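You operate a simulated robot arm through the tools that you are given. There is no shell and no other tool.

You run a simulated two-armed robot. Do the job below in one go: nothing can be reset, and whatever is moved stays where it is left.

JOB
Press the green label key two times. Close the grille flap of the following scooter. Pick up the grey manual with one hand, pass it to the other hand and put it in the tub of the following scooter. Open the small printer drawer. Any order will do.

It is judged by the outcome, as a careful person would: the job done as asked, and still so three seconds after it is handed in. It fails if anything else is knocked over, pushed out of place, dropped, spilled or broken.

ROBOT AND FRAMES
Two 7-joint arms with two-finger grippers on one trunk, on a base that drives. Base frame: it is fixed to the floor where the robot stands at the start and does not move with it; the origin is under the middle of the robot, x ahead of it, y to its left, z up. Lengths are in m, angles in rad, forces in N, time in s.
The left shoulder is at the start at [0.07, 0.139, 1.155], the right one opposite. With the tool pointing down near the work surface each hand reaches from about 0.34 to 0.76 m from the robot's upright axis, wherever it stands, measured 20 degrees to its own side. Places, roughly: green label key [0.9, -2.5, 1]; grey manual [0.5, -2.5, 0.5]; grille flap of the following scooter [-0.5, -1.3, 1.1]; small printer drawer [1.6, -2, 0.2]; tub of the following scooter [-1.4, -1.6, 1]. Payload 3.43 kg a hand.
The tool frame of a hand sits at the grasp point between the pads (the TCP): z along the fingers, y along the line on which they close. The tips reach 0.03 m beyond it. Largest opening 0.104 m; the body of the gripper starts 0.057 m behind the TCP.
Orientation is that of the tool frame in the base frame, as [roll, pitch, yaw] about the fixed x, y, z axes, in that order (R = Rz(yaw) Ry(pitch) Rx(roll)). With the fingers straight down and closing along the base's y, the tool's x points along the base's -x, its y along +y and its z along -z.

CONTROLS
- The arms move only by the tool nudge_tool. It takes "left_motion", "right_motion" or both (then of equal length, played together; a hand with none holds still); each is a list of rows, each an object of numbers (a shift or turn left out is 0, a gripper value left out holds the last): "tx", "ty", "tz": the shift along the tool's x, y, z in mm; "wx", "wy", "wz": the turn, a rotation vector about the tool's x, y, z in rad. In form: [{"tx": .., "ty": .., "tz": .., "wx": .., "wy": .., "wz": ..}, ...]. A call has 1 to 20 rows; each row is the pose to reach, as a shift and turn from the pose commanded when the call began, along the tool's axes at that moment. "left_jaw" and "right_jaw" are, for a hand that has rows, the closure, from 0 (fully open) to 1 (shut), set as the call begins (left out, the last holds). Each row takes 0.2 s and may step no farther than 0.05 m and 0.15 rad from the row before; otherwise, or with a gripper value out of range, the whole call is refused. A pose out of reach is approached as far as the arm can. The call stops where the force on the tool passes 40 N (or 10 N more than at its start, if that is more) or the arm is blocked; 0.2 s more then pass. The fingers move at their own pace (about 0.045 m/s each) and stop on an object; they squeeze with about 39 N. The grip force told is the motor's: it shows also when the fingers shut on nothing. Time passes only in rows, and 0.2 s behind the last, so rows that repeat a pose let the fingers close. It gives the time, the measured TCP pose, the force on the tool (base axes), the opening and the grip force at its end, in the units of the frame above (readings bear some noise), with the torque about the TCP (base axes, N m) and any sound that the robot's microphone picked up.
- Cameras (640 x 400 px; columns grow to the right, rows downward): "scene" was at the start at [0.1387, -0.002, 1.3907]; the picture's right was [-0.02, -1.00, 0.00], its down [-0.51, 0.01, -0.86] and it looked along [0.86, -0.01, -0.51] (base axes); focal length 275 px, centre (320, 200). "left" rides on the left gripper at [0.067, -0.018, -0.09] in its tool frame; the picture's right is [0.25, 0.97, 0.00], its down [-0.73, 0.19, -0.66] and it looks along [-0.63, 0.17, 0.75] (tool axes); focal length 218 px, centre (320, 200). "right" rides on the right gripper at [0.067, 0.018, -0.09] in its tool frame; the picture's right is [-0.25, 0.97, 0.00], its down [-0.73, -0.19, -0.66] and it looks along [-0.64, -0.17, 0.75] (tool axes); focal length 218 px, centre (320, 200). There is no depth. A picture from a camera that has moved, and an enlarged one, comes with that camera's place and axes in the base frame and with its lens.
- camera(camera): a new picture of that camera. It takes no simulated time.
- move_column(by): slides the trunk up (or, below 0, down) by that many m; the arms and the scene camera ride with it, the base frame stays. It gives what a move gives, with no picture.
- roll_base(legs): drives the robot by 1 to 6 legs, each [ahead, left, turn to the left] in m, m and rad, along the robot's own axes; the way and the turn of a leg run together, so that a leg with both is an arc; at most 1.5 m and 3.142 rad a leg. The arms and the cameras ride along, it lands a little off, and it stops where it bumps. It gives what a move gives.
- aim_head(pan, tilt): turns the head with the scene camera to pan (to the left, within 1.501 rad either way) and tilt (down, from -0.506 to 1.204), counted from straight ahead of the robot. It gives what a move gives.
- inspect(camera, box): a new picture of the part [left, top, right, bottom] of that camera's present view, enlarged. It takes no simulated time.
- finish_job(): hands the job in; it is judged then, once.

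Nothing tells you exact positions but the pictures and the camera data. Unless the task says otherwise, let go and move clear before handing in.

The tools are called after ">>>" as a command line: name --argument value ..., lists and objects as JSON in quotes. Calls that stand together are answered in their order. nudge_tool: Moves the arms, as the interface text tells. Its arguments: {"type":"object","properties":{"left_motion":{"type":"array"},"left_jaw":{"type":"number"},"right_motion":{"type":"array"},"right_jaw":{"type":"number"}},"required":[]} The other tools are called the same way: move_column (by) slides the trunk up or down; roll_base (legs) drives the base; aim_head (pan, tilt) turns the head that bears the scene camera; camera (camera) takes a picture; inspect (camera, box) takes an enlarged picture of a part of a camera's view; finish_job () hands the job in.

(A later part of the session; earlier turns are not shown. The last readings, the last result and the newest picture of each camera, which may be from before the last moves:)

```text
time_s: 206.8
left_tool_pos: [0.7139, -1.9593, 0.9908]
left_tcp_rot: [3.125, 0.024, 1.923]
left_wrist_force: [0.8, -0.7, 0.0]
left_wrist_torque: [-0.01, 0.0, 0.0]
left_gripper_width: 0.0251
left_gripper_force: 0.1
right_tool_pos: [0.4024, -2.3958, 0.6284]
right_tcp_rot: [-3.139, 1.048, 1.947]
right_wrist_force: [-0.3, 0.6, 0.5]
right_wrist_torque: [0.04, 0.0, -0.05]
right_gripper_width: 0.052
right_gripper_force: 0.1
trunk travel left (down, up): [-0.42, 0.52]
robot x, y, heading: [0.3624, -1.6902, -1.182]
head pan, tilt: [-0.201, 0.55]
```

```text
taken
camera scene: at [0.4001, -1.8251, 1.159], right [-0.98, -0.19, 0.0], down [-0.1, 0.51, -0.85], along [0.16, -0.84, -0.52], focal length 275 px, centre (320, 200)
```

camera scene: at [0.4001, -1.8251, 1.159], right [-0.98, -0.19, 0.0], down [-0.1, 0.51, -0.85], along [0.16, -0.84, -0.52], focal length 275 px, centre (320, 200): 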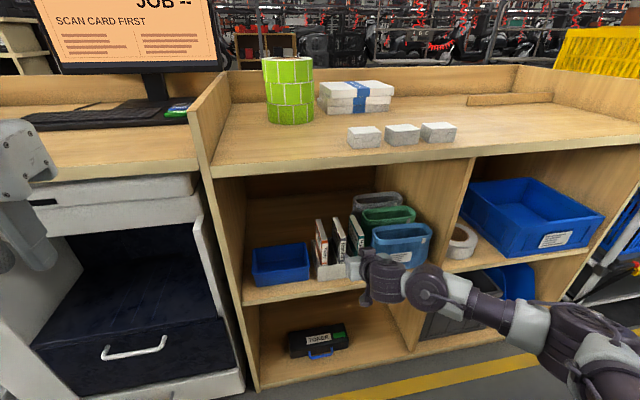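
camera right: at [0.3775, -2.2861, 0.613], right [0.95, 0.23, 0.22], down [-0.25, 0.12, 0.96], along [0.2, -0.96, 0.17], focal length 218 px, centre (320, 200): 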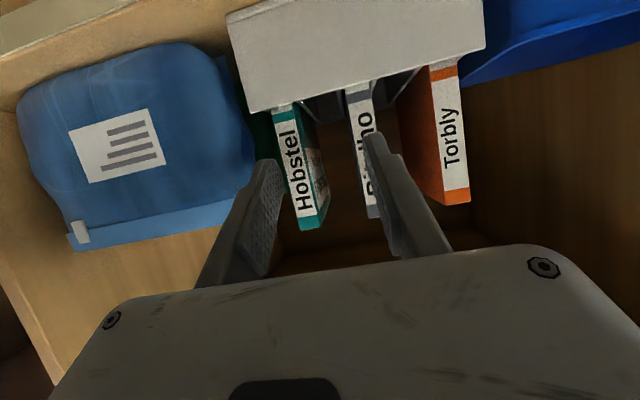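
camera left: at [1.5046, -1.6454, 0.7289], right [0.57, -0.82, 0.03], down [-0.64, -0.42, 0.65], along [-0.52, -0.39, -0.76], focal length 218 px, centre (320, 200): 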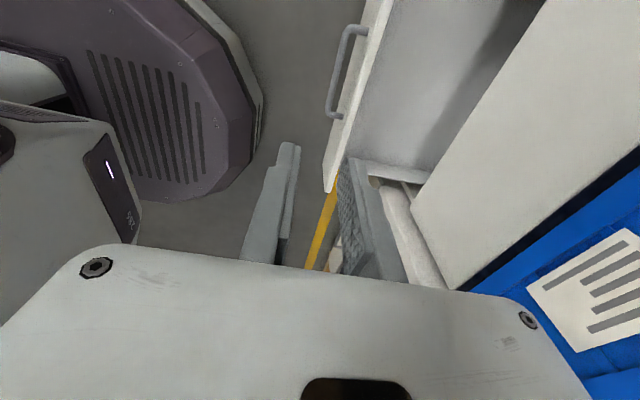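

From the wrist camera, the grey spine is at about (0.448, -2.436), nearer than I thought, and I need to shift about 28 mm left. I'll do that and check alignment.

>>> nudge_tool --right_motion '[{"tx": -4, "ty": 14, "tz": -2}, {"tx": -6, "ty": 28, "tz": -3}, {"tx": -6, "ty": 28, "tz": -3}]'

>>> camera --camera "right"

>>> inspect --camera "scene" --box '[300, 200, 420, 300]'

```text
time_s: 207.6
left_tool_pos: [0.7131, -1.9594, 0.9902]
left_tcp_rot: [3.124, 0.024, 1.923]
left_wrist_force: [-0.9, -0.6, -0.4]
left_wrist_torque: [0.01, 0.01, 0.01]
left_gripper_width: 0.0253
left_gripper_force: 0.0
right_tool_pos: [0.4294, -2.3846, 0.634]
right_tcp_rot: [-3.139, 1.046, 1.947]
right_wrist_force: [0.4, -0.2, -0.2]
right_wrist_torque: [0.03, 0.02, -0.02]
right_gripper_width: 0.0524
right_gripper_force: 0.0
trunk travel left (down, up): [-0.42, 0.52]
robot x, y, heading: [0.3646, -1.6885, -1.183]
head pan, tilt: [-0.201, 0.55]
```

```text
taken
camera right: at [0.4046, -2.2749, 0.6204], right [0.95, 0.24, 0.22], down [-0.25, 0.12, 0.96], along [0.2, -0.96, 0.17], focal length 218 px, centre (320, 200)
```

right: 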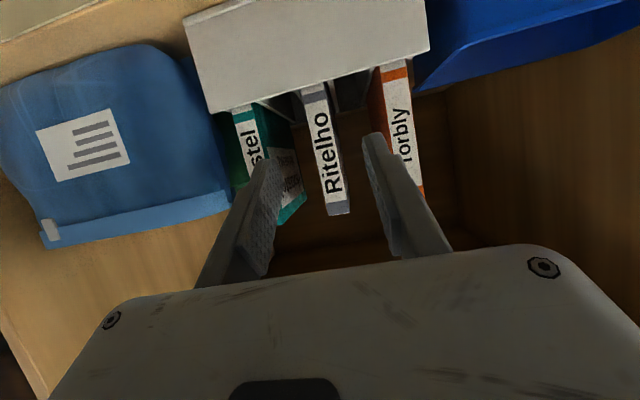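

```text
4.00 times, centred on (360, 250) of scene
camera zoom: at [0.4, -1.8253, 1.1589], right [-0.98, -0.19, 0.0], down [-0.1, 0.51, -0.85], along [0.16, -0.84, -0.52], focal length 1100 px, centre (160, 0)
```

zoom: 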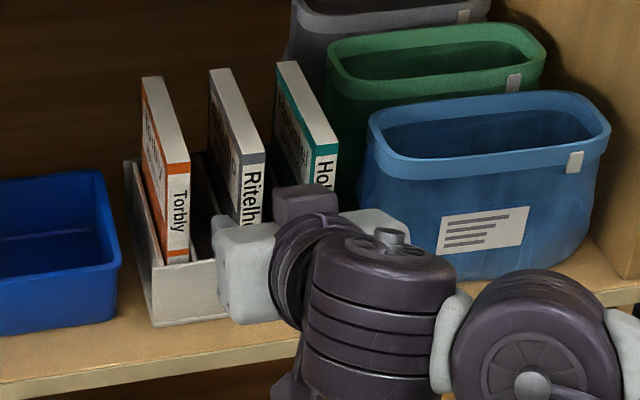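

The grey spine is centred between the open fingers to within a few millimetres. I'll move straight in until the fingers straddle it.

>>> nudge_tool --right_motion '[{"tx": -7, "ty": 2, "tz": 15}, {"tx": -14, "ty": 3, "tz": 30}, {"tx": -21, "ty": 3, "tz": 45}, {"tx": -28, "ty": 3, "tz": 61}, {"tx": -28, "ty": 3, "tz": 61}]'

>>> camera --camera "right"

>>> inspect --camera "scene" --box '[300, 200, 420, 300]'

```text
time_s: 208.8
left_tool_pos: [0.7143, -1.9591, 0.99]
left_tcp_rot: [3.125, 0.022, 1.921]
left_wrist_force: [0.1, -0.1, -1.3]
left_wrist_torque: [-0.01, 0.02, 0.02]
left_gripper_width: 0.025
left_gripper_force: 0.0
right_tool_pos: [0.459, -2.4452, 0.6271]
right_tcp_rot: [-3.14, 1.046, 1.946]
right_wrist_force: [0.4, 1.1, 0.0]
right_wrist_torque: [0.0, 0.01, 0.02]
right_gripper_width: 0.0517
right_gripper_force: 0.1
trunk travel left (down, up): [-0.42, 0.52]
robot x, y, heading: [0.3647, -1.6915, -1.18]
head pan, tilt: [-0.201, 0.55]
```

```text
taken
camera right: at [0.4342, -2.3363, 0.613], right [0.95, 0.24, 0.22], down [-0.25, 0.12, 0.96], along [0.2, -0.96, 0.17], focal length 218 px, centre (320, 200)
```

right: 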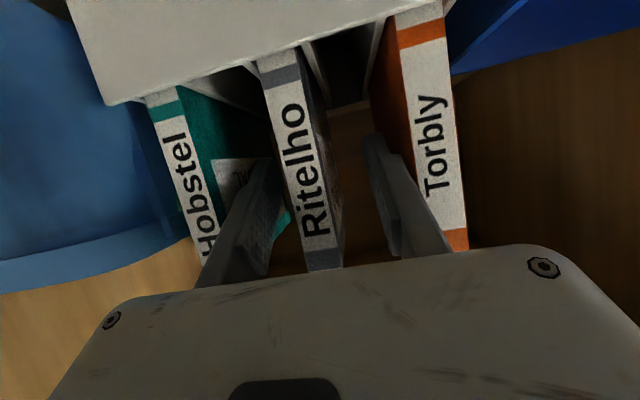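

```text
4.00 times, centred on (360, 250) of scene
camera zoom: at [0.4, -1.8253, 1.159], right [-0.98, -0.19, 0.0], down [-0.1, 0.51, -0.85], along [0.16, -0.84, -0.52], focal length 1100 px, centre (160, 0)
```

zoom: 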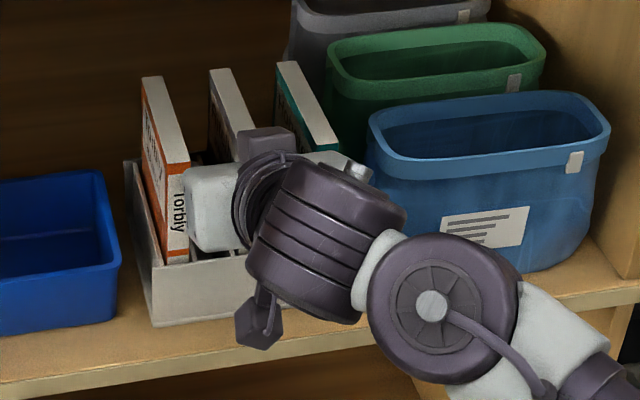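

The fingers straddle the grey manual with its neighbours clear on both sides. Closing the right grip.

>>> nudge_tool --right_motion '[{"ty": -2}, {"ty": -2}, {"ty": -2}, {"ty": -2}, {"ty": -2}]' --right_jaw 1

>>> camera --camera "right"

```text
time_s: 210.0
left_tool_pos: [0.713, -1.9591, 0.99]
left_tcp_rot: [3.124, 0.024, 1.924]
left_wrist_force: [-0.6, 0.1, 0.8]
left_wrist_torque: [0.0, 0.0, -0.03]
left_gripper_width: 0.0247
left_gripper_force: 0.0
right_tool_pos: [0.4581, -2.4467, 0.6278]
right_tcp_rot: [-3.14, 1.047, 1.947]
right_wrist_force: [0.1, -1.4, 1.2]
right_wrist_torque: [-0.06, 0.01, -0.01]
right_gripper_width: 0.0162
right_gripper_force: 38.7
trunk travel left (down, up): [-0.42, 0.52]
robot x, y, heading: [0.3661, -1.6908, -1.177]
head pan, tilt: [-0.201, 0.55]
```

```text
taken
camera right: at [0.4324, -2.3369, 0.6132], right [0.95, 0.24, 0.22], down [-0.25, 0.12, 0.96], along [0.2, -0.96, 0.17], focal length 218 px, centre (320, 200)
```

right: 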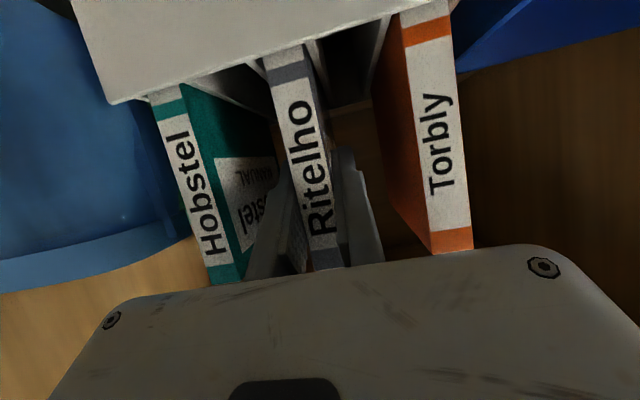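

The manual is held. I'll lift it straight up out of its slot, above the rack's lip.

>>> nudge_tool --right_motion '[{"tx": -13, "ty": -2, "tz": -7}, {"tx": -26, "ty": -2, "tz": -15}, {"tx": -39, "ty": -2, "tz": -22}, {"tx": -52, "ty": -2, "tz": -30}, {"tx": -65, "ty": -2, "tz": -37}, {"tx": -76, "ty": -2, "tz": -44}, {"tx": -76, "ty": -2, "tz": -44}]'

>>> camera --camera "right"

>>> camera --camera "scene"

```text
time_s: 211.6
left_tool_pos: [0.7154, -1.9613, 0.9892]
left_tcp_rot: [3.124, 0.023, 1.923]
left_wrist_force: [-0.3, -0.5, -0.2]
left_wrist_torque: [-0.01, -0.03, 0.01]
left_gripper_width: 0.0251
left_gripper_force: 0.2
right_tool_pos: [0.4565, -2.4459, 0.7151]
right_tcp_rot: [-3.139, 1.046, 1.946]
right_wrist_force: [0.0, 0.2, -1.7]
right_wrist_torque: [0.09, 0.02, 0.0]
right_gripper_width: 0.0161
right_gripper_force: 39.2
trunk travel left (down, up): [-0.42, 0.52]
robot x, y, heading: [0.3667, -1.6917, -1.182]
head pan, tilt: [-0.201, 0.55]
```

```text
taken
camera right: at [0.4309, -2.338, 0.7015], right [0.95, 0.24, 0.22], down [-0.25, 0.12, 0.96], along [0.2, -0.96, 0.17], focal length 218 px, centre (320, 200)
```

right: 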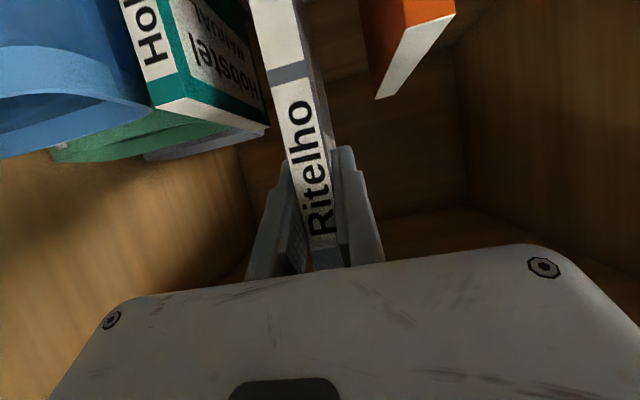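

```text
taken
camera scene: at [0.4002, -1.8257, 1.1589], right [-0.98, -0.19, 0.0], down [-0.1, 0.51, -0.85], along [0.16, -0.84, -0.52], focal length 275 px, centre (320, 200)
```

scene: 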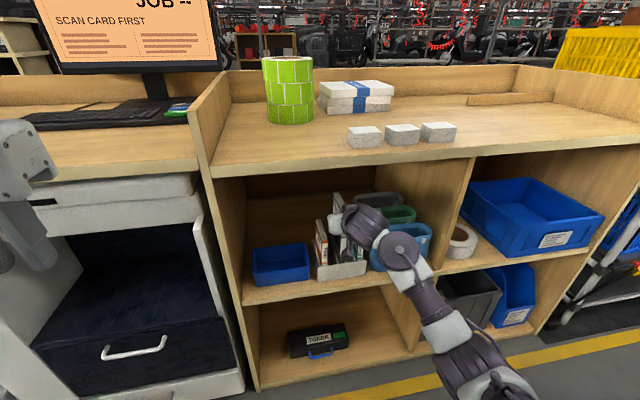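

I'll zoom in to make sure the manual's lower edge is clear of the rack lip and nothing else came along.

>>> inspect --camera "scene" --box '[290, 180, 410, 290]'

>>> inspect --camera "right" --box '[200, 0, 440, 200]'

```text
3.64 times, centred on (350, 235) of scene
camera zoom: at [0.4002, -1.8257, 1.1589], right [-0.98, -0.19, 0.0], down [-0.1, 0.51, -0.85], along [0.16, -0.84, -0.52], focal length 1000 px, centre (211, 73)
```

zoom: 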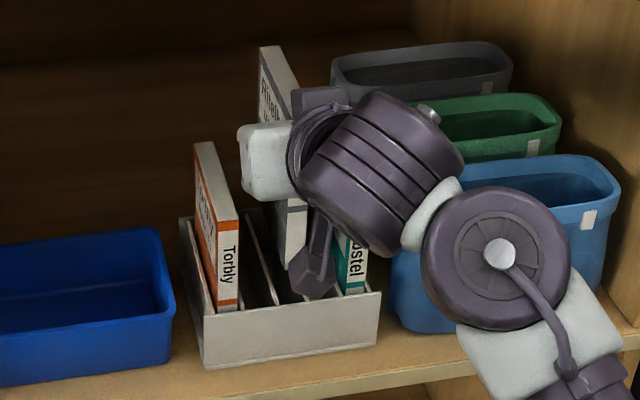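

```text
2.00 times, centred on (320, 100) of right
camera zoom: at [0.4309, -2.338, 0.7015], right [0.95, 0.24, 0.22], down [-0.25, 0.12, 0.96], along [0.2, -0.96, 0.17], focal length 436 px, centre (320, 400)
```

zoom: 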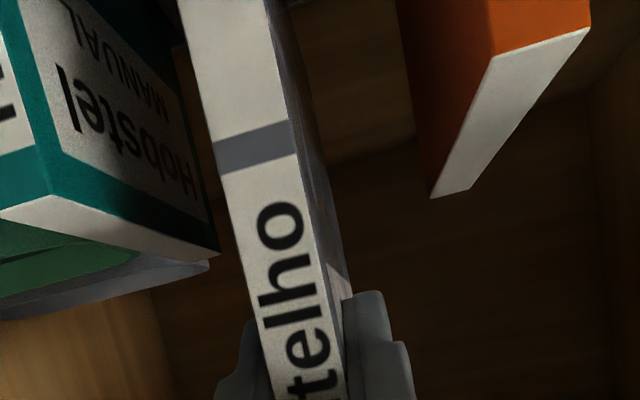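

The manual's lower edge is clear of the lip and the other two stayed put. I'll back the base straight out, then draw the arm back a little.

>>> roll_base --legs '[[-0.12, 0, 0]]'

>>> nudge_tool --right_motion '[{"tx": 20, "tz": -34}, {"tx": 40, "tz": -69}, {"tx": 55, "tz": -95}, {"tx": 55, "tz": -95}]'

>>> camera --camera "scene"

>>> camera --camera "right"

```text
time_s: 212.8
left_tool_pos: [0.6676, -1.8492, 0.9921]
left_tcp_rot: [3.124, 0.026, 1.92]
left_wrist_force: [0.3, 0.0, 0.0]
left_wrist_torque: [-0.03, -0.01, -0.01]
left_gripper_width: 0.025
left_gripper_force: 0.0
right_tool_pos: [0.4087, -2.3345, 0.7164]
right_tcp_rot: [-3.139, 1.047, 1.942]
right_wrist_force: [-0.5, 0.3, -1.1]
right_wrist_torque: [0.04, 0.02, -0.05]
right_gripper_width: 0.0159
right_gripper_force: 39.2
trunk travel left (down, up): [-0.42, 0.52]
robot x, y, heading: [0.3189, -1.5748, -1.184]
head pan, tilt: [-0.201, 0.55]
```

```text
time_s: 213.8
left_tool_pos: [0.6669, -1.8499, 0.991]
left_tcp_rot: [3.125, 0.022, 1.92]
left_wrist_force: [1.1, -0.2, 0.6]
left_wrist_torque: [0.01, -0.01, -0.01]
left_gripper_width: 0.0246
left_gripper_force: 0.1
right_tool_pos: [0.3648, -2.2324, 0.7146]
right_tcp_rot: [-3.139, 1.045, 1.942]
right_wrist_force: [0.9, 0.0, -0.9]
right_wrist_torque: [0.03, 0.01, 0.0]
right_gripper_width: 0.0161
right_gripper_force: 38.6
trunk travel left (down, up): [-0.42, 0.52]
robot x, y, heading: [0.3203, -1.5789, -1.182]
head pan, tilt: [-0.201, 0.55]
```

```text
taken
camera scene: at [0.354, -1.7141, 1.1589], right [-0.98, -0.18, 0.0], down [-0.1, 0.51, -0.85], along [0.16, -0.84, -0.52], focal length 275 px, centre (320, 200)
```

scene: 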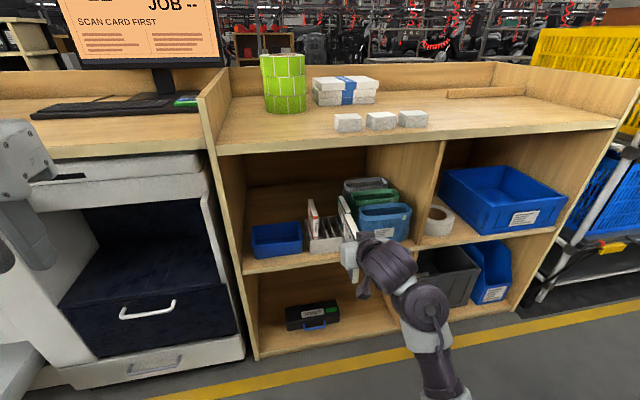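

```text
taken
camera right: at [0.3397, -2.1232, 0.7007], right [0.95, 0.23, 0.22], down [-0.25, 0.12, 0.96], along [0.2, -0.97, 0.17], focal length 218 px, centre (320, 200)
```

right: 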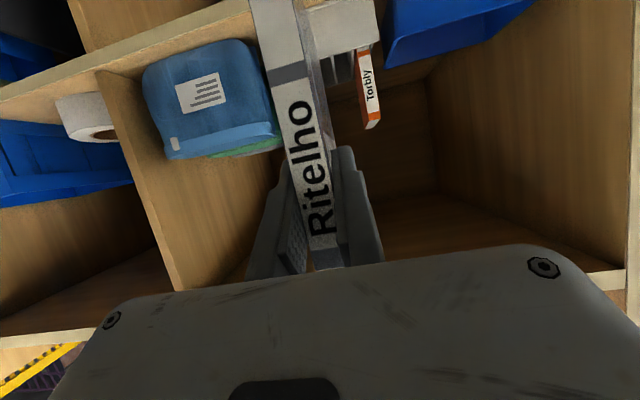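

The manual is out of the shelf, held by the spine in the right hand. I'll bring it toward the centre in front of me so the left hand can take its top edge.

>>> nudge_tool --right_motion '[{"tx": -9, "ty": 26, "tz": -24}, {"tx": -18, "ty": 52, "tz": -48}, {"tx": -27, "ty": 77, "tz": -73}, {"tx": -36, "ty": 103, "tz": -97}, {"tx": -45, "ty": 129, "tz": -121}, {"tx": -45, "ty": 129, "tz": -121}]'

>>> aim_head --pan 0.0 --tilt 0.75

>>> camera --camera "scene"

>>> camera --camera "left"

```text
time_s: 215.2
left_tool_pos: [0.6679, -1.8494, 0.9899]
left_tcp_rot: [3.121, 0.022, 1.919]
left_wrist_force: [0.2, -0.9, 0.0]
left_wrist_torque: [0.04, -0.02, 0.01]
left_gripper_width: 0.0249
left_gripper_force: 0.1
right_tool_pos: [0.4557, -2.1091, 0.8145]
right_tcp_rot: [-3.141, 1.045, 1.941]
right_wrist_force: [-0.7, -0.6, -1.5]
right_wrist_torque: [0.06, 0.04, 0.01]
right_gripper_width: 0.0164
right_gripper_force: 38.5
trunk travel left (down, up): [-0.42, 0.52]
robot x, y, heading: [0.3205, -1.5745, -1.185]
head pan, tilt: [-0.201, 0.55]
```

```text
time_s: 215.9
left_tool_pos: [0.6682, -1.8499, 0.9895]
left_tcp_rot: [3.123, 0.022, 1.92]
left_wrist_force: [-0.9, -0.4, -0.4]
left_wrist_torque: [0.04, 0.01, 0.01]
left_gripper_width: 0.0251
left_gripper_force: 0.1
right_tool_pos: [0.4561, -2.1086, 0.8145]
right_tcp_rot: [-3.14, 1.045, 1.943]
right_wrist_force: [0.7, 0.3, -1.2]
right_wrist_torque: [0.04, 0.0, 0.01]
right_gripper_width: 0.0162
right_gripper_force: 39.0
trunk travel left (down, up): [-0.42, 0.52]
robot x, y, heading: [0.3175, -1.5777, -1.185]
head pan, tilt: [0.0, 0.75]
```

```text
taken
camera scene: at [0.3687, -1.7023, 1.1416], right [-0.93, -0.38, 0.0], down [-0.26, 0.63, -0.73], along [0.27, -0.68, -0.68], focal length 275 px, centre (320, 200)
```

scene: 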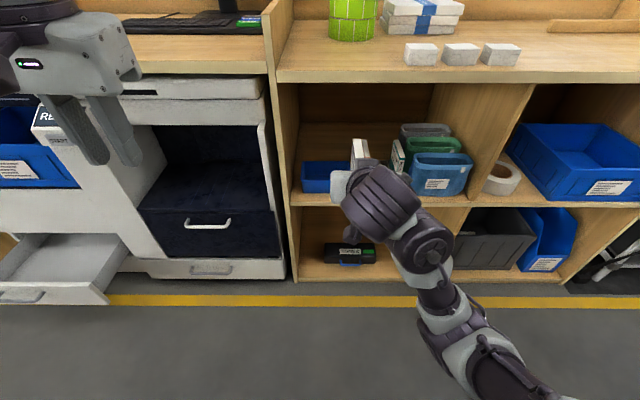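

```text
taken
camera left: at [0.6254, -1.7898, 1.0775], right [0.82, 0.57, 0.01], down [0.41, -0.61, 0.68], along [0.39, -0.55, -0.74], focal length 218 px, centre (320, 200)
```

left: 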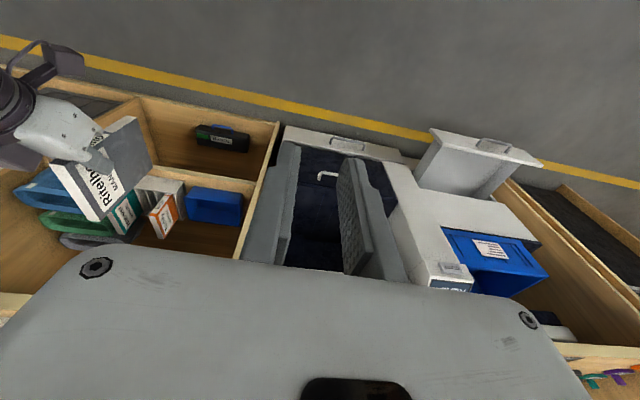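

The manual is steady, with about 2.7 cm of it above the right fingertips. I'll open the left hand and bring it above the far part of the manual's top edge, tilted so its camera clears the right hand.

>>> nudge_tool --left_motion '[{"tx": -30, "ty": -36, "tz": -2, "wy": 0.06}, {"tx": -60, "ty": -72, "tz": -4, "wy": 0.12}, {"tx": -90, "ty": -107, "tz": -6, "wy": 0.18}, {"tx": -120, "ty": -143, "tz": -8, "wy": 0.24}, {"tx": -150, "ty": -179, "tz": -10, "wy": 0.3}, {"tx": -180, "ty": -215, "tz": -10, "wy": 0.3, "wz": -0.01}, {"tx": -211, "ty": -250, "tz": -10, "wy": 0.3, "wz": -0.02}, {"tx": -241, "ty": -286, "tz": -10, "wy": 0.3, "wz": -0.023}, {"tx": -241, "ty": -286, "tz": -10, "wy": 0.3, "wz": -0.023}]' --left_jaw 0.4

>>> camera --camera "left"

>>> camera --camera "scene"

```text
time_s: 217.9
left_tool_pos: [0.467, -2.0452, 0.9567]
left_tcp_rot: [3.135, -0.273, 1.954]
left_wrist_force: [0.2, -0.7, 0.1]
left_wrist_torque: [0.0, 0.01, -0.02]
left_gripper_width: 0.0625
left_gripper_force: 0.0
left hand out of reach, approached as far as the arm can: row 4, 5, 6, 7, 8, 9
right_tool_pos: [0.4555, -2.1104, 0.8143]
right_tcp_rot: [3.141, 1.045, 1.942]
right_wrist_force: [-0.2, -0.4, -1.0]
right_wrist_torque: [0.08, 0.0, 0.01]
right_gripper_width: 0.0162
right_gripper_force: 38.9
trunk travel left (down, up): [-0.42, 0.52]
robot x, y, heading: [0.3215, -1.577, -1.185]
head pan, tilt: [0.0, 0.75]
```

```text
taken
camera left: at [0.4346, -2.0147, 1.0603], right [0.81, 0.59, 0.08], down [0.5, -0.75, 0.44], along [0.31, -0.32, -0.9], focal length 218 px, centre (320, 200)
```

left: 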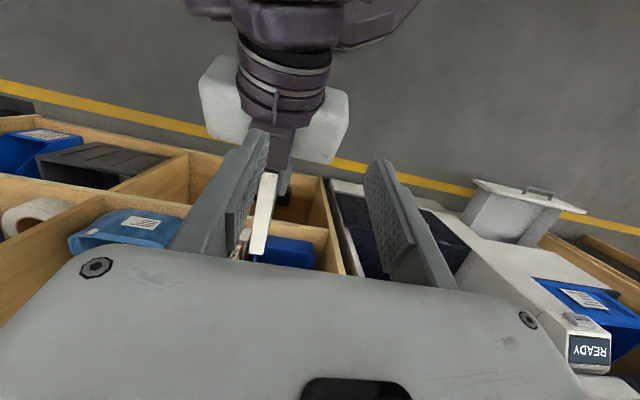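

```text
taken
camera scene: at [0.3683, -1.7033, 1.1414], right [-0.93, -0.38, 0.0], down [-0.26, 0.63, -0.73], along [0.28, -0.68, -0.68], focal length 275 px, centre (320, 200)
```

scene: 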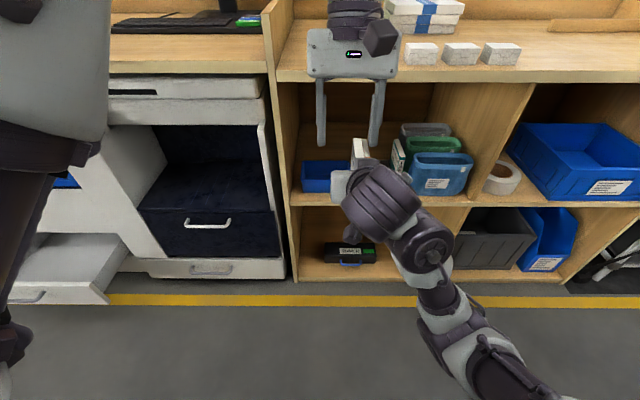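

The left arm is too folded at this height. I'll raise the trunk and lower the right hand with the manual relative to the shoulders to give both arms a better posture.

>>> move_column --by 0.25

>>> nudge_tool --right_motion '[{"tx": 30, "tz": 17}, {"tx": 60, "tz": 35}, {"tx": 90, "tz": 52}, {"tx": 120, "tz": 70}, {"tx": 150, "tz": 87}, {"tx": 180, "tz": 104}, {"tx": 180, "tz": 104}]'

>>> camera --camera "left"

```text
time_s: 220.5
left_tool_pos: [0.4675, -2.046, 1.2059]
left_tcp_rot: [3.134, -0.276, 1.955]
left_wrist_force: [-0.6, 0.4, 0.1]
left_wrist_torque: [0.01, -0.01, 0.01]
left_gripper_width: 0.0624
left_gripper_force: 0.0
right_tool_pos: [0.4561, -2.11, 1.0645]
right_tcp_rot: [-3.141, 1.045, 1.942]
right_wrist_force: [-0.2, 0.5, -1.3]
right_wrist_torque: [0.05, 0.07, -0.01]
right_gripper_width: 0.0163
right_gripper_force: 39.1
trunk travel left (down, up): [-0.67, 0.27]
robot x, y, heading: [0.3211, -1.5797, -1.186]
head pan, tilt: [0.0, 0.75]
```

```text
time_s: 222.1
left_tool_pos: [0.4683, -2.0447, 1.2054]
left_tcp_rot: [3.131, -0.272, 1.954]
left_wrist_force: [-0.6, 0.3, 0.4]
left_wrist_torque: [-0.03, 0.0, -0.02]
left_gripper_width: 0.0624
left_gripper_force: 0.0
right_tool_pos: [0.4519, -2.1107, 0.859]
right_tcp_rot: [-3.139, 1.046, 1.941]
right_wrist_force: [-0.4, -0.1, -1.2]
right_wrist_torque: [0.05, 0.01, -0.01]
right_gripper_width: 0.0162
right_gripper_force: 38.8
trunk travel left (down, up): [-0.67, 0.27]
robot x, y, heading: [0.3232, -1.5796, -1.184]
head pan, tilt: [0.0, 0.75]
```

```text
taken
camera left: at [0.4348, -2.014, 1.3098], right [0.81, 0.59, 0.08], down [0.5, -0.75, 0.44], along [0.31, -0.31, -0.9], focal length 218 px, centre (320, 200)
```

left: 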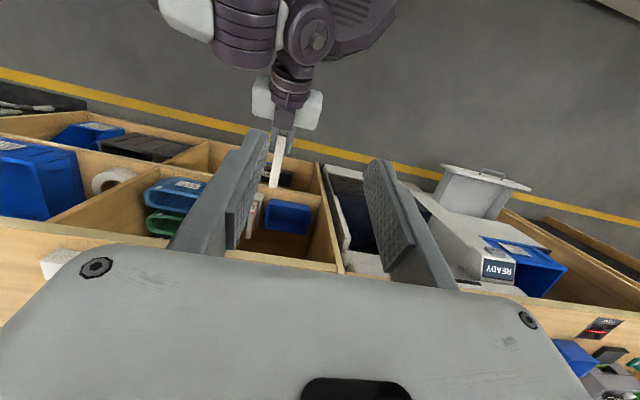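

Both arms have a better posture now. I'll bring the left hand forward and down to just above the manual's top edge.

>>> nudge_tool --left_motion '[{"tx": -31, "ty": -7, "tz": 34}, {"tx": -62, "ty": -14, "tz": 67}, {"tx": -93, "ty": -21, "tz": 101}, {"tx": -124, "ty": -29, "tz": 135}, {"tx": -155, "ty": -36, "tz": 168}, {"tx": -186, "ty": -43, "tz": 202}, {"tx": -186, "ty": -43, "tz": 202}]'

>>> camera --camera "left"

>>> camera --camera "scene"

```text
time_s: 223.7
left_tool_pos: [0.4723, -2.1118, 0.9561]
left_tcp_rot: [3.123, -0.271, 1.95]
left_wrist_force: [-0.2, 0.5, 0.6]
left_wrist_torque: [-0.02, -0.04, 0.01]
left_gripper_width: 0.0624
left_gripper_force: 0.0
left hand out of reach, approached as far as the arm can: row 2, 3, 4, 5, 6, 7
right_tool_pos: [0.4525, -2.11, 0.8588]
right_tcp_rot: [-3.139, 1.048, 1.942]
right_wrist_force: [-0.5, -0.1, -1.0]
right_wrist_torque: [0.04, 0.04, 0.01]
right_gripper_width: 0.0164
right_gripper_force: 38.6
trunk travel left (down, up): [-0.67, 0.27]
robot x, y, heading: [0.3204, -1.5811, -1.185]
head pan, tilt: [0.0, 0.75]
```

```text
taken
camera left: at [0.4385, -2.0801, 1.0585], right [0.81, 0.58, 0.08], down [0.49, -0.75, 0.44], along [0.32, -0.32, -0.89], focal length 218 px, centre (320, 200)
```

left: 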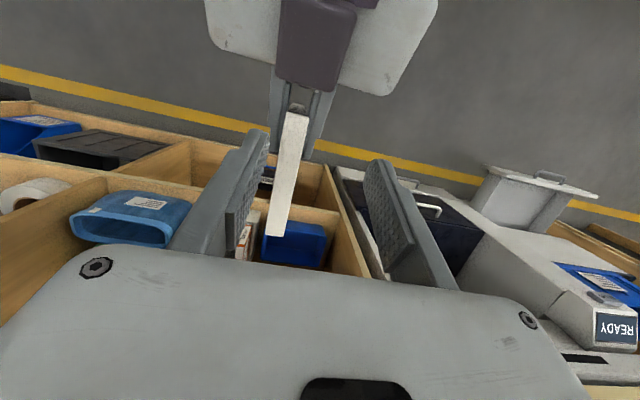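

```text
taken
camera scene: at [0.3681, -1.7017, 1.3916], right [-0.93, -0.38, 0.0], down [-0.26, 0.63, -0.73], along [0.28, -0.68, -0.68], focal length 275 px, centre (320, 200)
```

scene: 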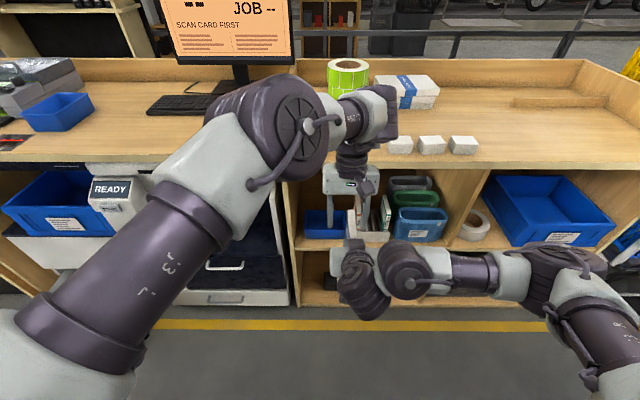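

The left arm is a few centimetres short with that tilt. I'll draw the right hand back 5 cm and reduce the left hand's tilt.

>>> nudge_tool --right_motion '[{"tx": 8, "tz": -14}, {"tx": 17, "tz": -29}, {"tx": 25, "tz": -43}, {"tx": 25, "tz": -43}]' --left_motion '[{"wy": -0.05}, {"wy": -0.1}, {"tx": -5, "ty": -9, "tz": -2, "wy": -0.15}, {"tx": -11, "ty": -18, "tz": -3, "wy": -0.15}]'

>>> camera --camera "left"

>>> inspect --camera "scene" --box '[270, 120, 430, 320]'

```text
time_s: 224.7
left_tool_pos: [0.4614, -2.1287, 0.955]
left_tcp_rot: [3.121, -0.124, 1.946]
left_wrist_force: [0.3, 0.4, 0.7]
left_wrist_torque: [-0.01, -0.04, 0.0]
left_gripper_width: 0.0624
left_gripper_force: 0.1
right_tool_pos: [0.4356, -2.0625, 0.8566]
right_tcp_rot: [-3.14, 1.046, 1.942]
right_wrist_force: [0.9, 0.6, -1.6]
right_wrist_torque: [0.06, 0.01, 0.0]
right_gripper_width: 0.0159
right_gripper_force: 39.1
trunk travel left (down, up): [-0.67, 0.27]
robot x, y, heading: [0.3203, -1.5767, -1.189]
head pan, tilt: [0.0, 0.75]
```

```text
taken
camera left: at [0.4225, -2.0838, 1.0517], right [0.81, 0.59, 0.05], down [0.46, -0.68, 0.56], along [0.37, -0.43, -0.82], focal length 218 px, centre (320, 200)
```

left: 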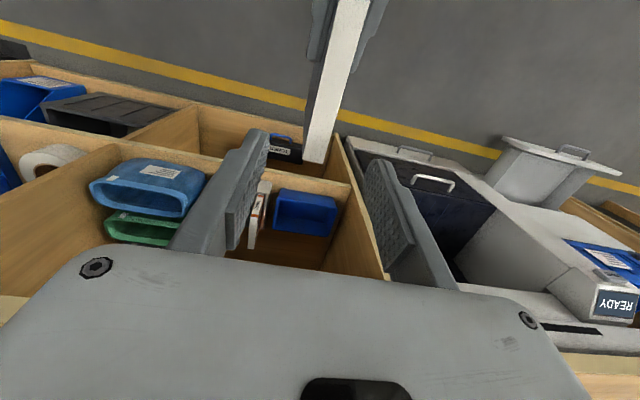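

```text
2.00 times, centred on (350, 220) of scene
camera zoom: at [0.3676, -1.7032, 1.3915], right [-0.93, -0.38, 0.0], down [-0.26, 0.63, -0.73], along [0.28, -0.68, -0.68], focal length 550 px, centre (260, 160)
```

zoom: 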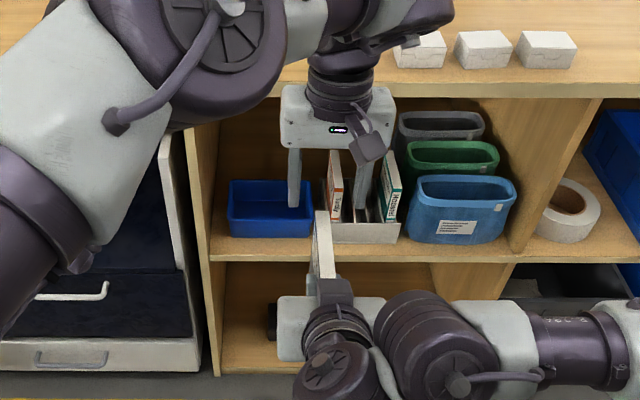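

The left fingers straddle the line of the manual's top edge, about 3 cm from its far end, well clear of the right fingers. I'll lower them over the edge.

>>> nudge_tool --left_motion '[{"tx": -3, "tz": 23}, {"tx": -6, "ty": -1, "tz": 46}, {"tx": -9, "ty": -1, "tz": 68}, {"tx": -11, "ty": -2, "tz": 90}, {"tx": -11, "ty": -2, "tz": 90}]'

>>> camera --camera "left"

>>> inspect --camera "scene" --box '[270, 120, 430, 320]'

>>> camera --camera "right"

```text
time_s: 225.9
left_tool_pos: [0.4621, -2.1293, 0.8645]
left_tcp_rot: [3.123, -0.123, 1.946]
left_wrist_force: [0.5, 0.0, 0.0]
left_wrist_torque: [0.0, -0.01, 0.0]
left_gripper_width: 0.0625
left_gripper_force: 0.0
right_tool_pos: [0.437, -2.0617, 0.8565]
right_tcp_rot: [-3.138, 1.045, 1.942]
right_wrist_force: [-0.3, -0.8, -1.6]
right_wrist_torque: [0.05, -0.01, -0.04]
right_gripper_width: 0.0163
right_gripper_force: 39.7
trunk travel left (down, up): [-0.67, 0.27]
robot x, y, heading: [0.3182, -1.5773, -1.185]
head pan, tilt: [0.0, 0.75]
```

```text
taken
camera left: at [0.4242, -2.0836, 0.9604], right [0.81, 0.59, 0.05], down [0.46, -0.68, 0.56], along [0.37, -0.43, -0.82], focal length 218 px, centre (320, 200)
```

left: 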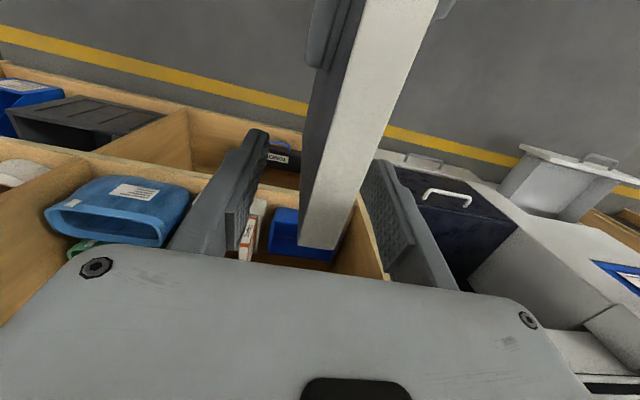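

```text
2.00 times, centred on (350, 220) of scene
camera zoom: at [0.3686, -1.7021, 1.3916], right [-0.93, -0.38, 0.0], down [-0.26, 0.63, -0.73], along [0.28, -0.68, -0.68], focal length 550 px, centre (260, 160)
```

zoom: 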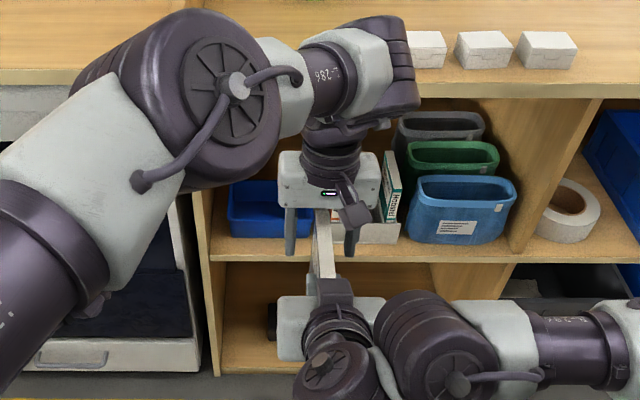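

```text
taken
camera right: at [0.4119, -1.9521, 0.8428], right [0.95, 0.23, 0.22], down [-0.25, 0.12, 0.96], along [0.2, -0.97, 0.17], focal length 218 px, centre (320, 200)
```

right: 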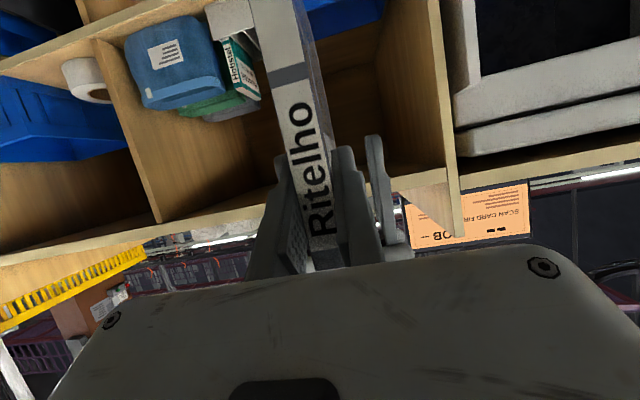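

The manual is between the left fingers. I'll close the left grip, with a 3 mm centring shift, while the right still holds.

>>> nudge_tool --left_motion '[{"ty": 3}, {"ty": 3}, {"ty": 3}, {"ty": 3}, {"ty": 3}, {"ty": 3}]' --left_jaw 1

>>> camera --camera "left"

```text
time_s: 227.3
left_tool_pos: [0.4634, -2.1284, 0.8642]
left_tcp_rot: [3.124, -0.127, 1.946]
left_wrist_force: [-14.4, -7.7, -7.5]
left_wrist_torque: [-0.73, 0.98, 0.4]
left_gripper_width: 0.0165
left_gripper_force: 39.0
right_tool_pos: [0.4379, -2.0606, 0.8575]
right_tcp_rot: [3.138, 1.045, 1.941]
right_wrist_force: [14.5, 9.0, 8.1]
right_wrist_torque: [0.08, -1.12, 0.83]
right_gripper_width: 0.0161
right_gripper_force: 39.1
trunk travel left (down, up): [-0.67, 0.27]
robot x, y, heading: [0.32, -1.5751, -1.179]
head pan, tilt: [0.0, 0.75]
```

```text
taken
camera left: at [0.4259, -2.0826, 0.9602], right [0.81, 0.58, 0.05], down [0.46, -0.69, 0.56], along [0.36, -0.43, -0.82], focal length 218 px, centre (320, 200)
```

left: 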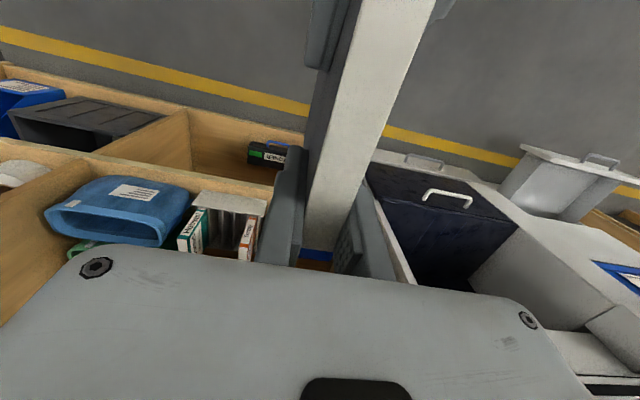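

The left hand holds it firmly too. I'll open the right fingers and withdraw them backward off the spine.

>>> nudge_tool --right_motion '[{}, {}, {}]' --right_jaw 0.5

>>> nudge_tool --right_motion '[{"tz": -20}, {"tz": -45}, {"tz": -70}, {"tz": -70, "ty": -40}, {"tz": -70, "ty": -80}]'

>>> camera --camera "left"

>>> camera --camera "scene"

```text
time_s: 228.1
left_tool_pos: [0.4663, -2.1281, 0.8645]
left_tcp_rot: [3.122, -0.125, 1.949]
left_wrist_force: [0.3, 0.6, 0.1]
left_wrist_torque: [-0.06, -0.03, 0.01]
left_gripper_width: 0.0162
left_gripper_force: 38.6
right_tool_pos: [0.4375, -2.0614, 0.8559]
right_tcp_rot: [-3.138, 1.046, 1.945]
right_wrist_force: [0.9, 0.3, -0.3]
right_wrist_torque: [0.03, -0.03, 0.01]
right_gripper_width: 0.0522
right_gripper_force: 0.0
trunk travel left (down, up): [-0.67, 0.27]
robot x, y, heading: [0.3211, -1.5789, -1.188]
head pan, tilt: [0.0, 0.75]
```

```text
time_s: 229.3
left_tool_pos: [0.4645, -2.128, 0.8636]
left_tcp_rot: [3.122, -0.125, 1.946]
left_wrist_force: [-0.2, 0.3, -0.2]
left_wrist_torque: [-0.06, -0.04, 0.05]
left_gripper_width: 0.0164
left_gripper_force: 39.1
right_tool_pos: [0.3375, -2.0339, 0.8905]
right_tcp_rot: [-3.14, 1.045, 1.944]
right_wrist_force: [-0.6, 0.7, -0.1]
right_wrist_torque: [-0.05, 0.0, 0.0]
right_gripper_width: 0.052
right_gripper_force: 0.0
trunk travel left (down, up): [-0.67, 0.27]
robot x, y, heading: [0.318, -1.5755, -1.182]
head pan, tilt: [0.0, 0.75]
```

```text
taken
camera left: at [0.4264, -2.0828, 0.9603], right [0.81, 0.59, 0.05], down [0.46, -0.68, 0.56], along [0.37, -0.43, -0.82], focal length 218 px, centre (320, 200)
```

left: 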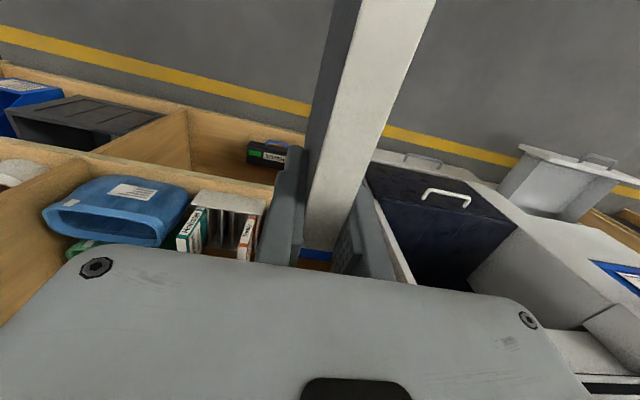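

```text
taken
camera scene: at [0.368, -1.7027, 1.3915], right [-0.93, -0.38, 0.0], down [-0.26, 0.63, -0.73], along [0.28, -0.68, -0.68], focal length 275 px, centre (320, 200)
```

scene: 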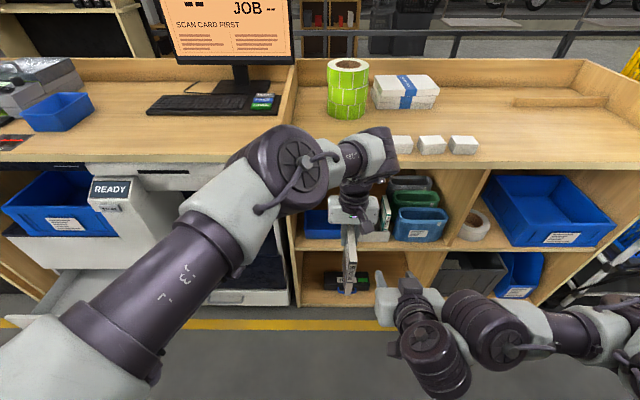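

The manual has been passed to the left hand and hangs by its top edge, and the right hand is free. I'll straighten the right hand and draw both hands in for the drive.

>>> nudge_tool --left_motion '[{"tx": 18, "ty": 22, "tz": -11, "wy": -0.014}, {"tx": 36, "ty": 43, "tz": -21, "wy": -0.028}, {"tx": 54, "ty": 65, "tz": -32, "wy": -0.042}, {"tx": 73, "ty": 86, "tz": -43, "wy": -0.056}, {"tx": 91, "ty": 108, "tz": -54, "wy": -0.07}, {"tx": 109, "ty": 129, "tz": -65, "wy": -0.084}, {"tx": 127, "ty": 151, "tz": -75, "wy": -0.098}, {"tx": 145, "ty": 172, "tz": -86, "wy": -0.112}, {"tx": 163, "ty": 194, "tz": -97, "wy": -0.125}]' --right_motion '[{"tx": -10, "tz": -6, "wy": 0.117}, {"tx": -19, "tz": -11, "wy": 0.233}, {"tx": -29, "tz": -17, "wy": 0.35}, {"tx": -38, "tz": -22, "wy": 0.466}, {"tx": -48, "tz": -28, "wy": 0.583}, {"tx": -58, "tz": -34, "wy": 0.7}, {"tx": -67, "tz": -39, "wy": 0.816}, {"tx": -77, "tz": -45, "wy": 0.933}, {"tx": -86, "tz": -50, "wy": 1.05}]'

>>> camera --camera "scene"

>>> camera --camera "right"

```text
time_s: 231.3
left_tool_pos: [0.6078, -1.9693, 0.9732]
left_tcp_rot: [3.124, -0.012, 1.94]
left_wrist_force: [-1.1, 0.5, -1.9]
left_wrist_torque: [-0.05, 0.01, 0.05]
left_gripper_width: 0.0161
left_gripper_force: 39.1
left hand out of reach, approached as far as the arm can: row 6, 7, 8, 9
right_tool_pos: [0.2198, -1.9403, 0.7898]
right_tcp_rot: [-3.122, 0.116, 1.938]
right_wrist_force: [-0.4, -0.1, -0.5]
right_wrist_torque: [-0.04, 0.0, -0.01]
right_gripper_width: 0.0519
right_gripper_force: 0.1
right hand out of reach, approached as far as the arm can: row 1, 2, 3, 4, 5, 6, 7, 8, 9
trunk travel left (down, up): [-0.67, 0.27]
robot x, y, heading: [0.3208, -1.5772, -1.182]
head pan, tilt: [0.0, 0.75]
```

```text
taken
camera scene: at [0.3695, -1.7015, 1.3917], right [-0.93, -0.38, 0.0], down [-0.26, 0.63, -0.73], along [0.27, -0.68, -0.68], focal length 275 px, centre (320, 200)
```

scene: 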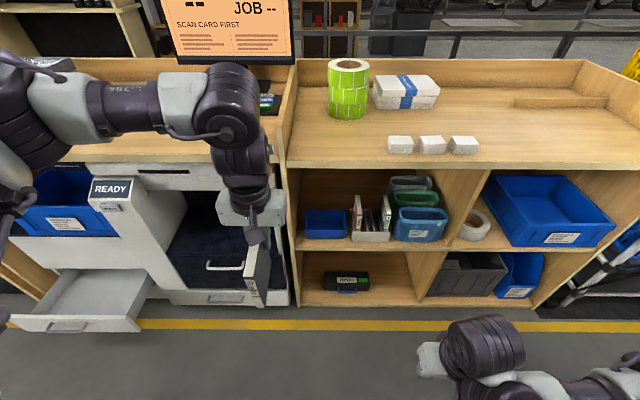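

```text
taken
camera right: at [0.209, -1.8621, 0.8705], right [0.99, 0.11, 0.01], down [0.07, -0.67, 0.74], along [0.09, -0.73, -0.67], focal length 218 px, centre (320, 200)
```

right: 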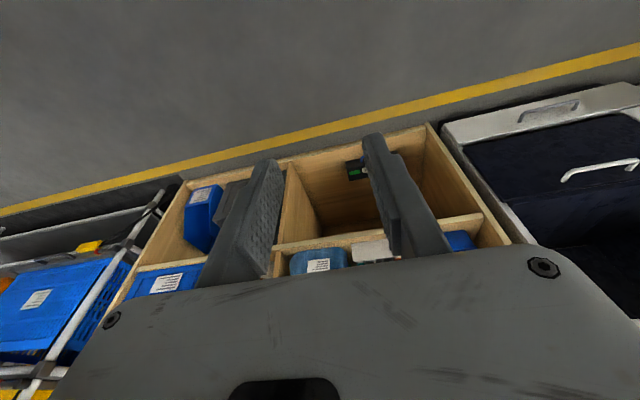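

Nothing on the shelf has moved apart from the manual. I'll raise the trunk, step forward a little for turning room, turn toward the rear, and drive down the aisle to the following scooter.

>>> move_column --by 0.26

>>> roll_base --legs '[[0.15, 0, 0], [0, 0, -1.585], [0.95, 0, 0]]'

>>> aim_head --pan -0.75 --tilt 0.5

>>> camera --camera "scene"

>>> camera --camera "left"

```text
time_s: 234.0
left_tool_pos: [0.6055, -1.9695, 1.2327]
left_tcp_rot: [3.124, -0.01, 1.939]
left_wrist_force: [0.3, 0.5, -1.6]
left_wrist_torque: [-0.05, 0.02, 0.01]
left_gripper_width: 0.016
left_gripper_force: 38.4
right_tool_pos: [0.2189, -1.9409, 1.0498]
right_tcp_rot: [-3.123, 0.115, 1.937]
right_wrist_force: [-0.4, -1.4, -0.2]
right_wrist_torque: [-0.01, -0.03, 0.01]
right_gripper_width: 0.052
right_gripper_force: 0.0
trunk travel left (down, up): [-0.93, 0.01]
robot x, y, heading: [0.3167, -1.579, -1.187]
head pan, tilt: [0.0, 0.75]
```

```text
time_s: 243.7
left_tool_pos: [-0.8882, -2.3756, 1.2336]
left_tcp_rot: [3.124, -0.01, 0.377]
left_wrist_force: [0.3, 0.0, -0.5]
left_wrist_torque: [-0.05, 0.04, 0.03]
left_gripper_width: 0.0163
left_gripper_force: 38.7
right_tool_pos: [-0.8613, -1.9884, 1.0493]
right_tcp_rot: [-3.125, 0.115, 0.37]
right_wrist_force: [1.0, 0.6, 0.6]
right_wrist_torque: [0.02, 0.0, -0.01]
right_gripper_width: 0.052
right_gripper_force: 0.0
trunk travel left (down, up): [-0.93, 0.01]
robot x, y, heading: [-0.4996, -2.0895, -2.751]
head pan, tilt: [0.0, 0.75]
```

```text
time_s: 244.8
left_tool_pos: [-0.8894, -2.376, 1.2325]
left_tcp_rot: [3.125, -0.01, 0.374]
left_wrist_force: [0.1, 0.1, -1.5]
left_wrist_torque: [-0.03, 0.04, -0.01]
left_gripper_width: 0.0163
left_gripper_force: 39.0
right_tool_pos: [-0.8601, -1.9896, 1.0505]
right_tcp_rot: [-3.124, 0.116, 0.37]
right_wrist_force: [-0.7, -0.3, -0.7]
right_wrist_torque: [-0.01, 0.0, 0.0]
right_gripper_width: 0.0517
right_gripper_force: 0.0
trunk travel left (down, up): [-0.93, 0.01]
robot x, y, heading: [-0.4981, -2.0911, -2.755]
head pan, tilt: [-0.75, 0.499]
```

```text
taken
camera scene: at [-0.6323, -2.0771, 1.6735], right [0.35, 0.94, 0.0], down [0.45, -0.17, -0.88], along [-0.82, 0.31, -0.48], focal length 275 px, centre (320, 200)
```

scene: 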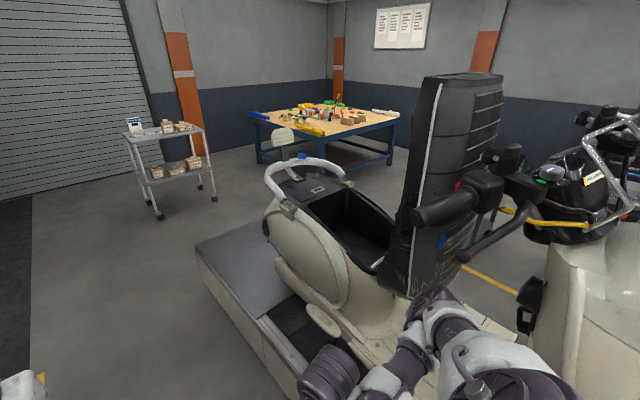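

```text
taken
camera left: at [-0.8354, -2.3337, 1.3226], right [0.59, -0.81, 0.02], down [-0.62, -0.44, 0.65], along [-0.52, -0.4, -0.76], focal length 218 px, centre (320, 200)
```

left: 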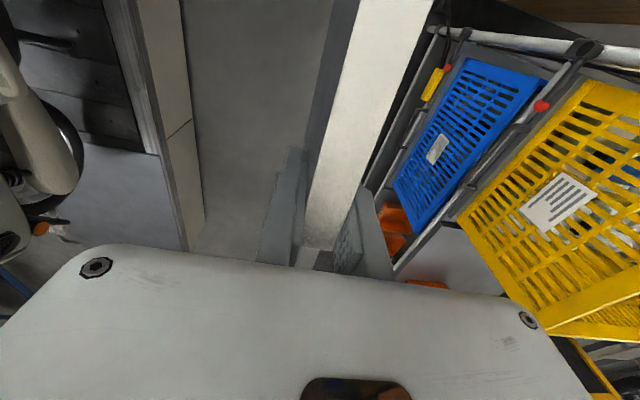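

I have a clear view: the seat is raised and the black tub is open behind it, near (-1.52, -1.60). I'll zoom in on the tub to judge its rim and depth.

>>> inspect --camera "scene" --box '[240, 110, 440, 310]'

>>> aim_head --pan -1.3 --tilt 0.5

>>> camera --camera "scene"

```text
2.00 times, centred on (340, 210) of scene
camera zoom: at [-0.6323, -2.0771, 1.6735], right [0.35, 0.94, 0.0], down [0.45, -0.17, -0.88], along [-0.82, 0.31, -0.48], focal length 550 px, centre (280, 180)
```

zoom: 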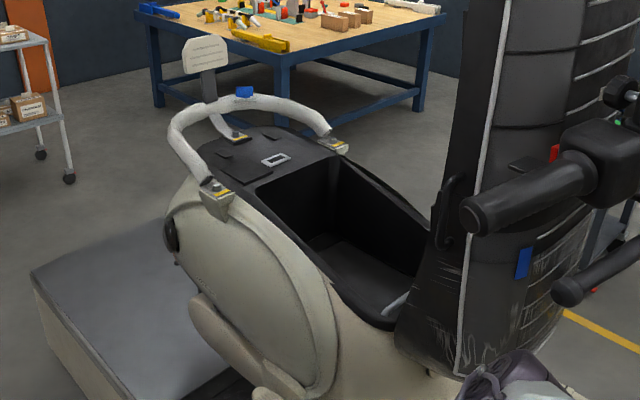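

```text
time_s: 245.8
left_tool_pos: [-0.8898, -2.3768, 1.2325]
left_tcp_rot: [3.125, -0.01, 0.376]
left_wrist_force: [0.2, -0.3, -1.3]
left_wrist_torque: [-0.05, 0.03, 0.0]
left_gripper_width: 0.0161
left_gripper_force: 38.3
right_tool_pos: [-0.8607, -1.9901, 1.0496]
right_tcp_rot: [-3.123, 0.115, 0.369]
right_wrist_force: [0.1, 0.2, 0.0]
right_wrist_torque: [-0.03, 0.0, 0.03]
right_gripper_width: 0.0519
right_gripper_force: 0.1
trunk travel left (down, up): [-0.93, 0.01]
robot x, y, heading: [-0.4993, -2.0894, -2.753]
head pan, tilt: [-1.3, 0.499]
```

```text
taken
camera scene: at [-0.6033, -2.0374, 1.6735], right [0.79, 0.61, 0.0], down [0.29, -0.38, -0.88], along [-0.54, 0.69, -0.48], focal length 275 px, centre (320, 200)
```

scene: 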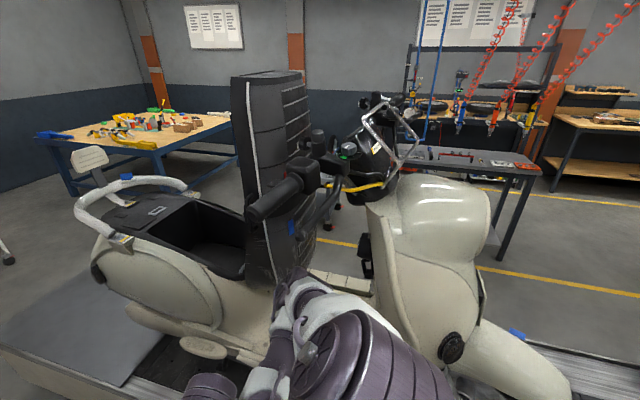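

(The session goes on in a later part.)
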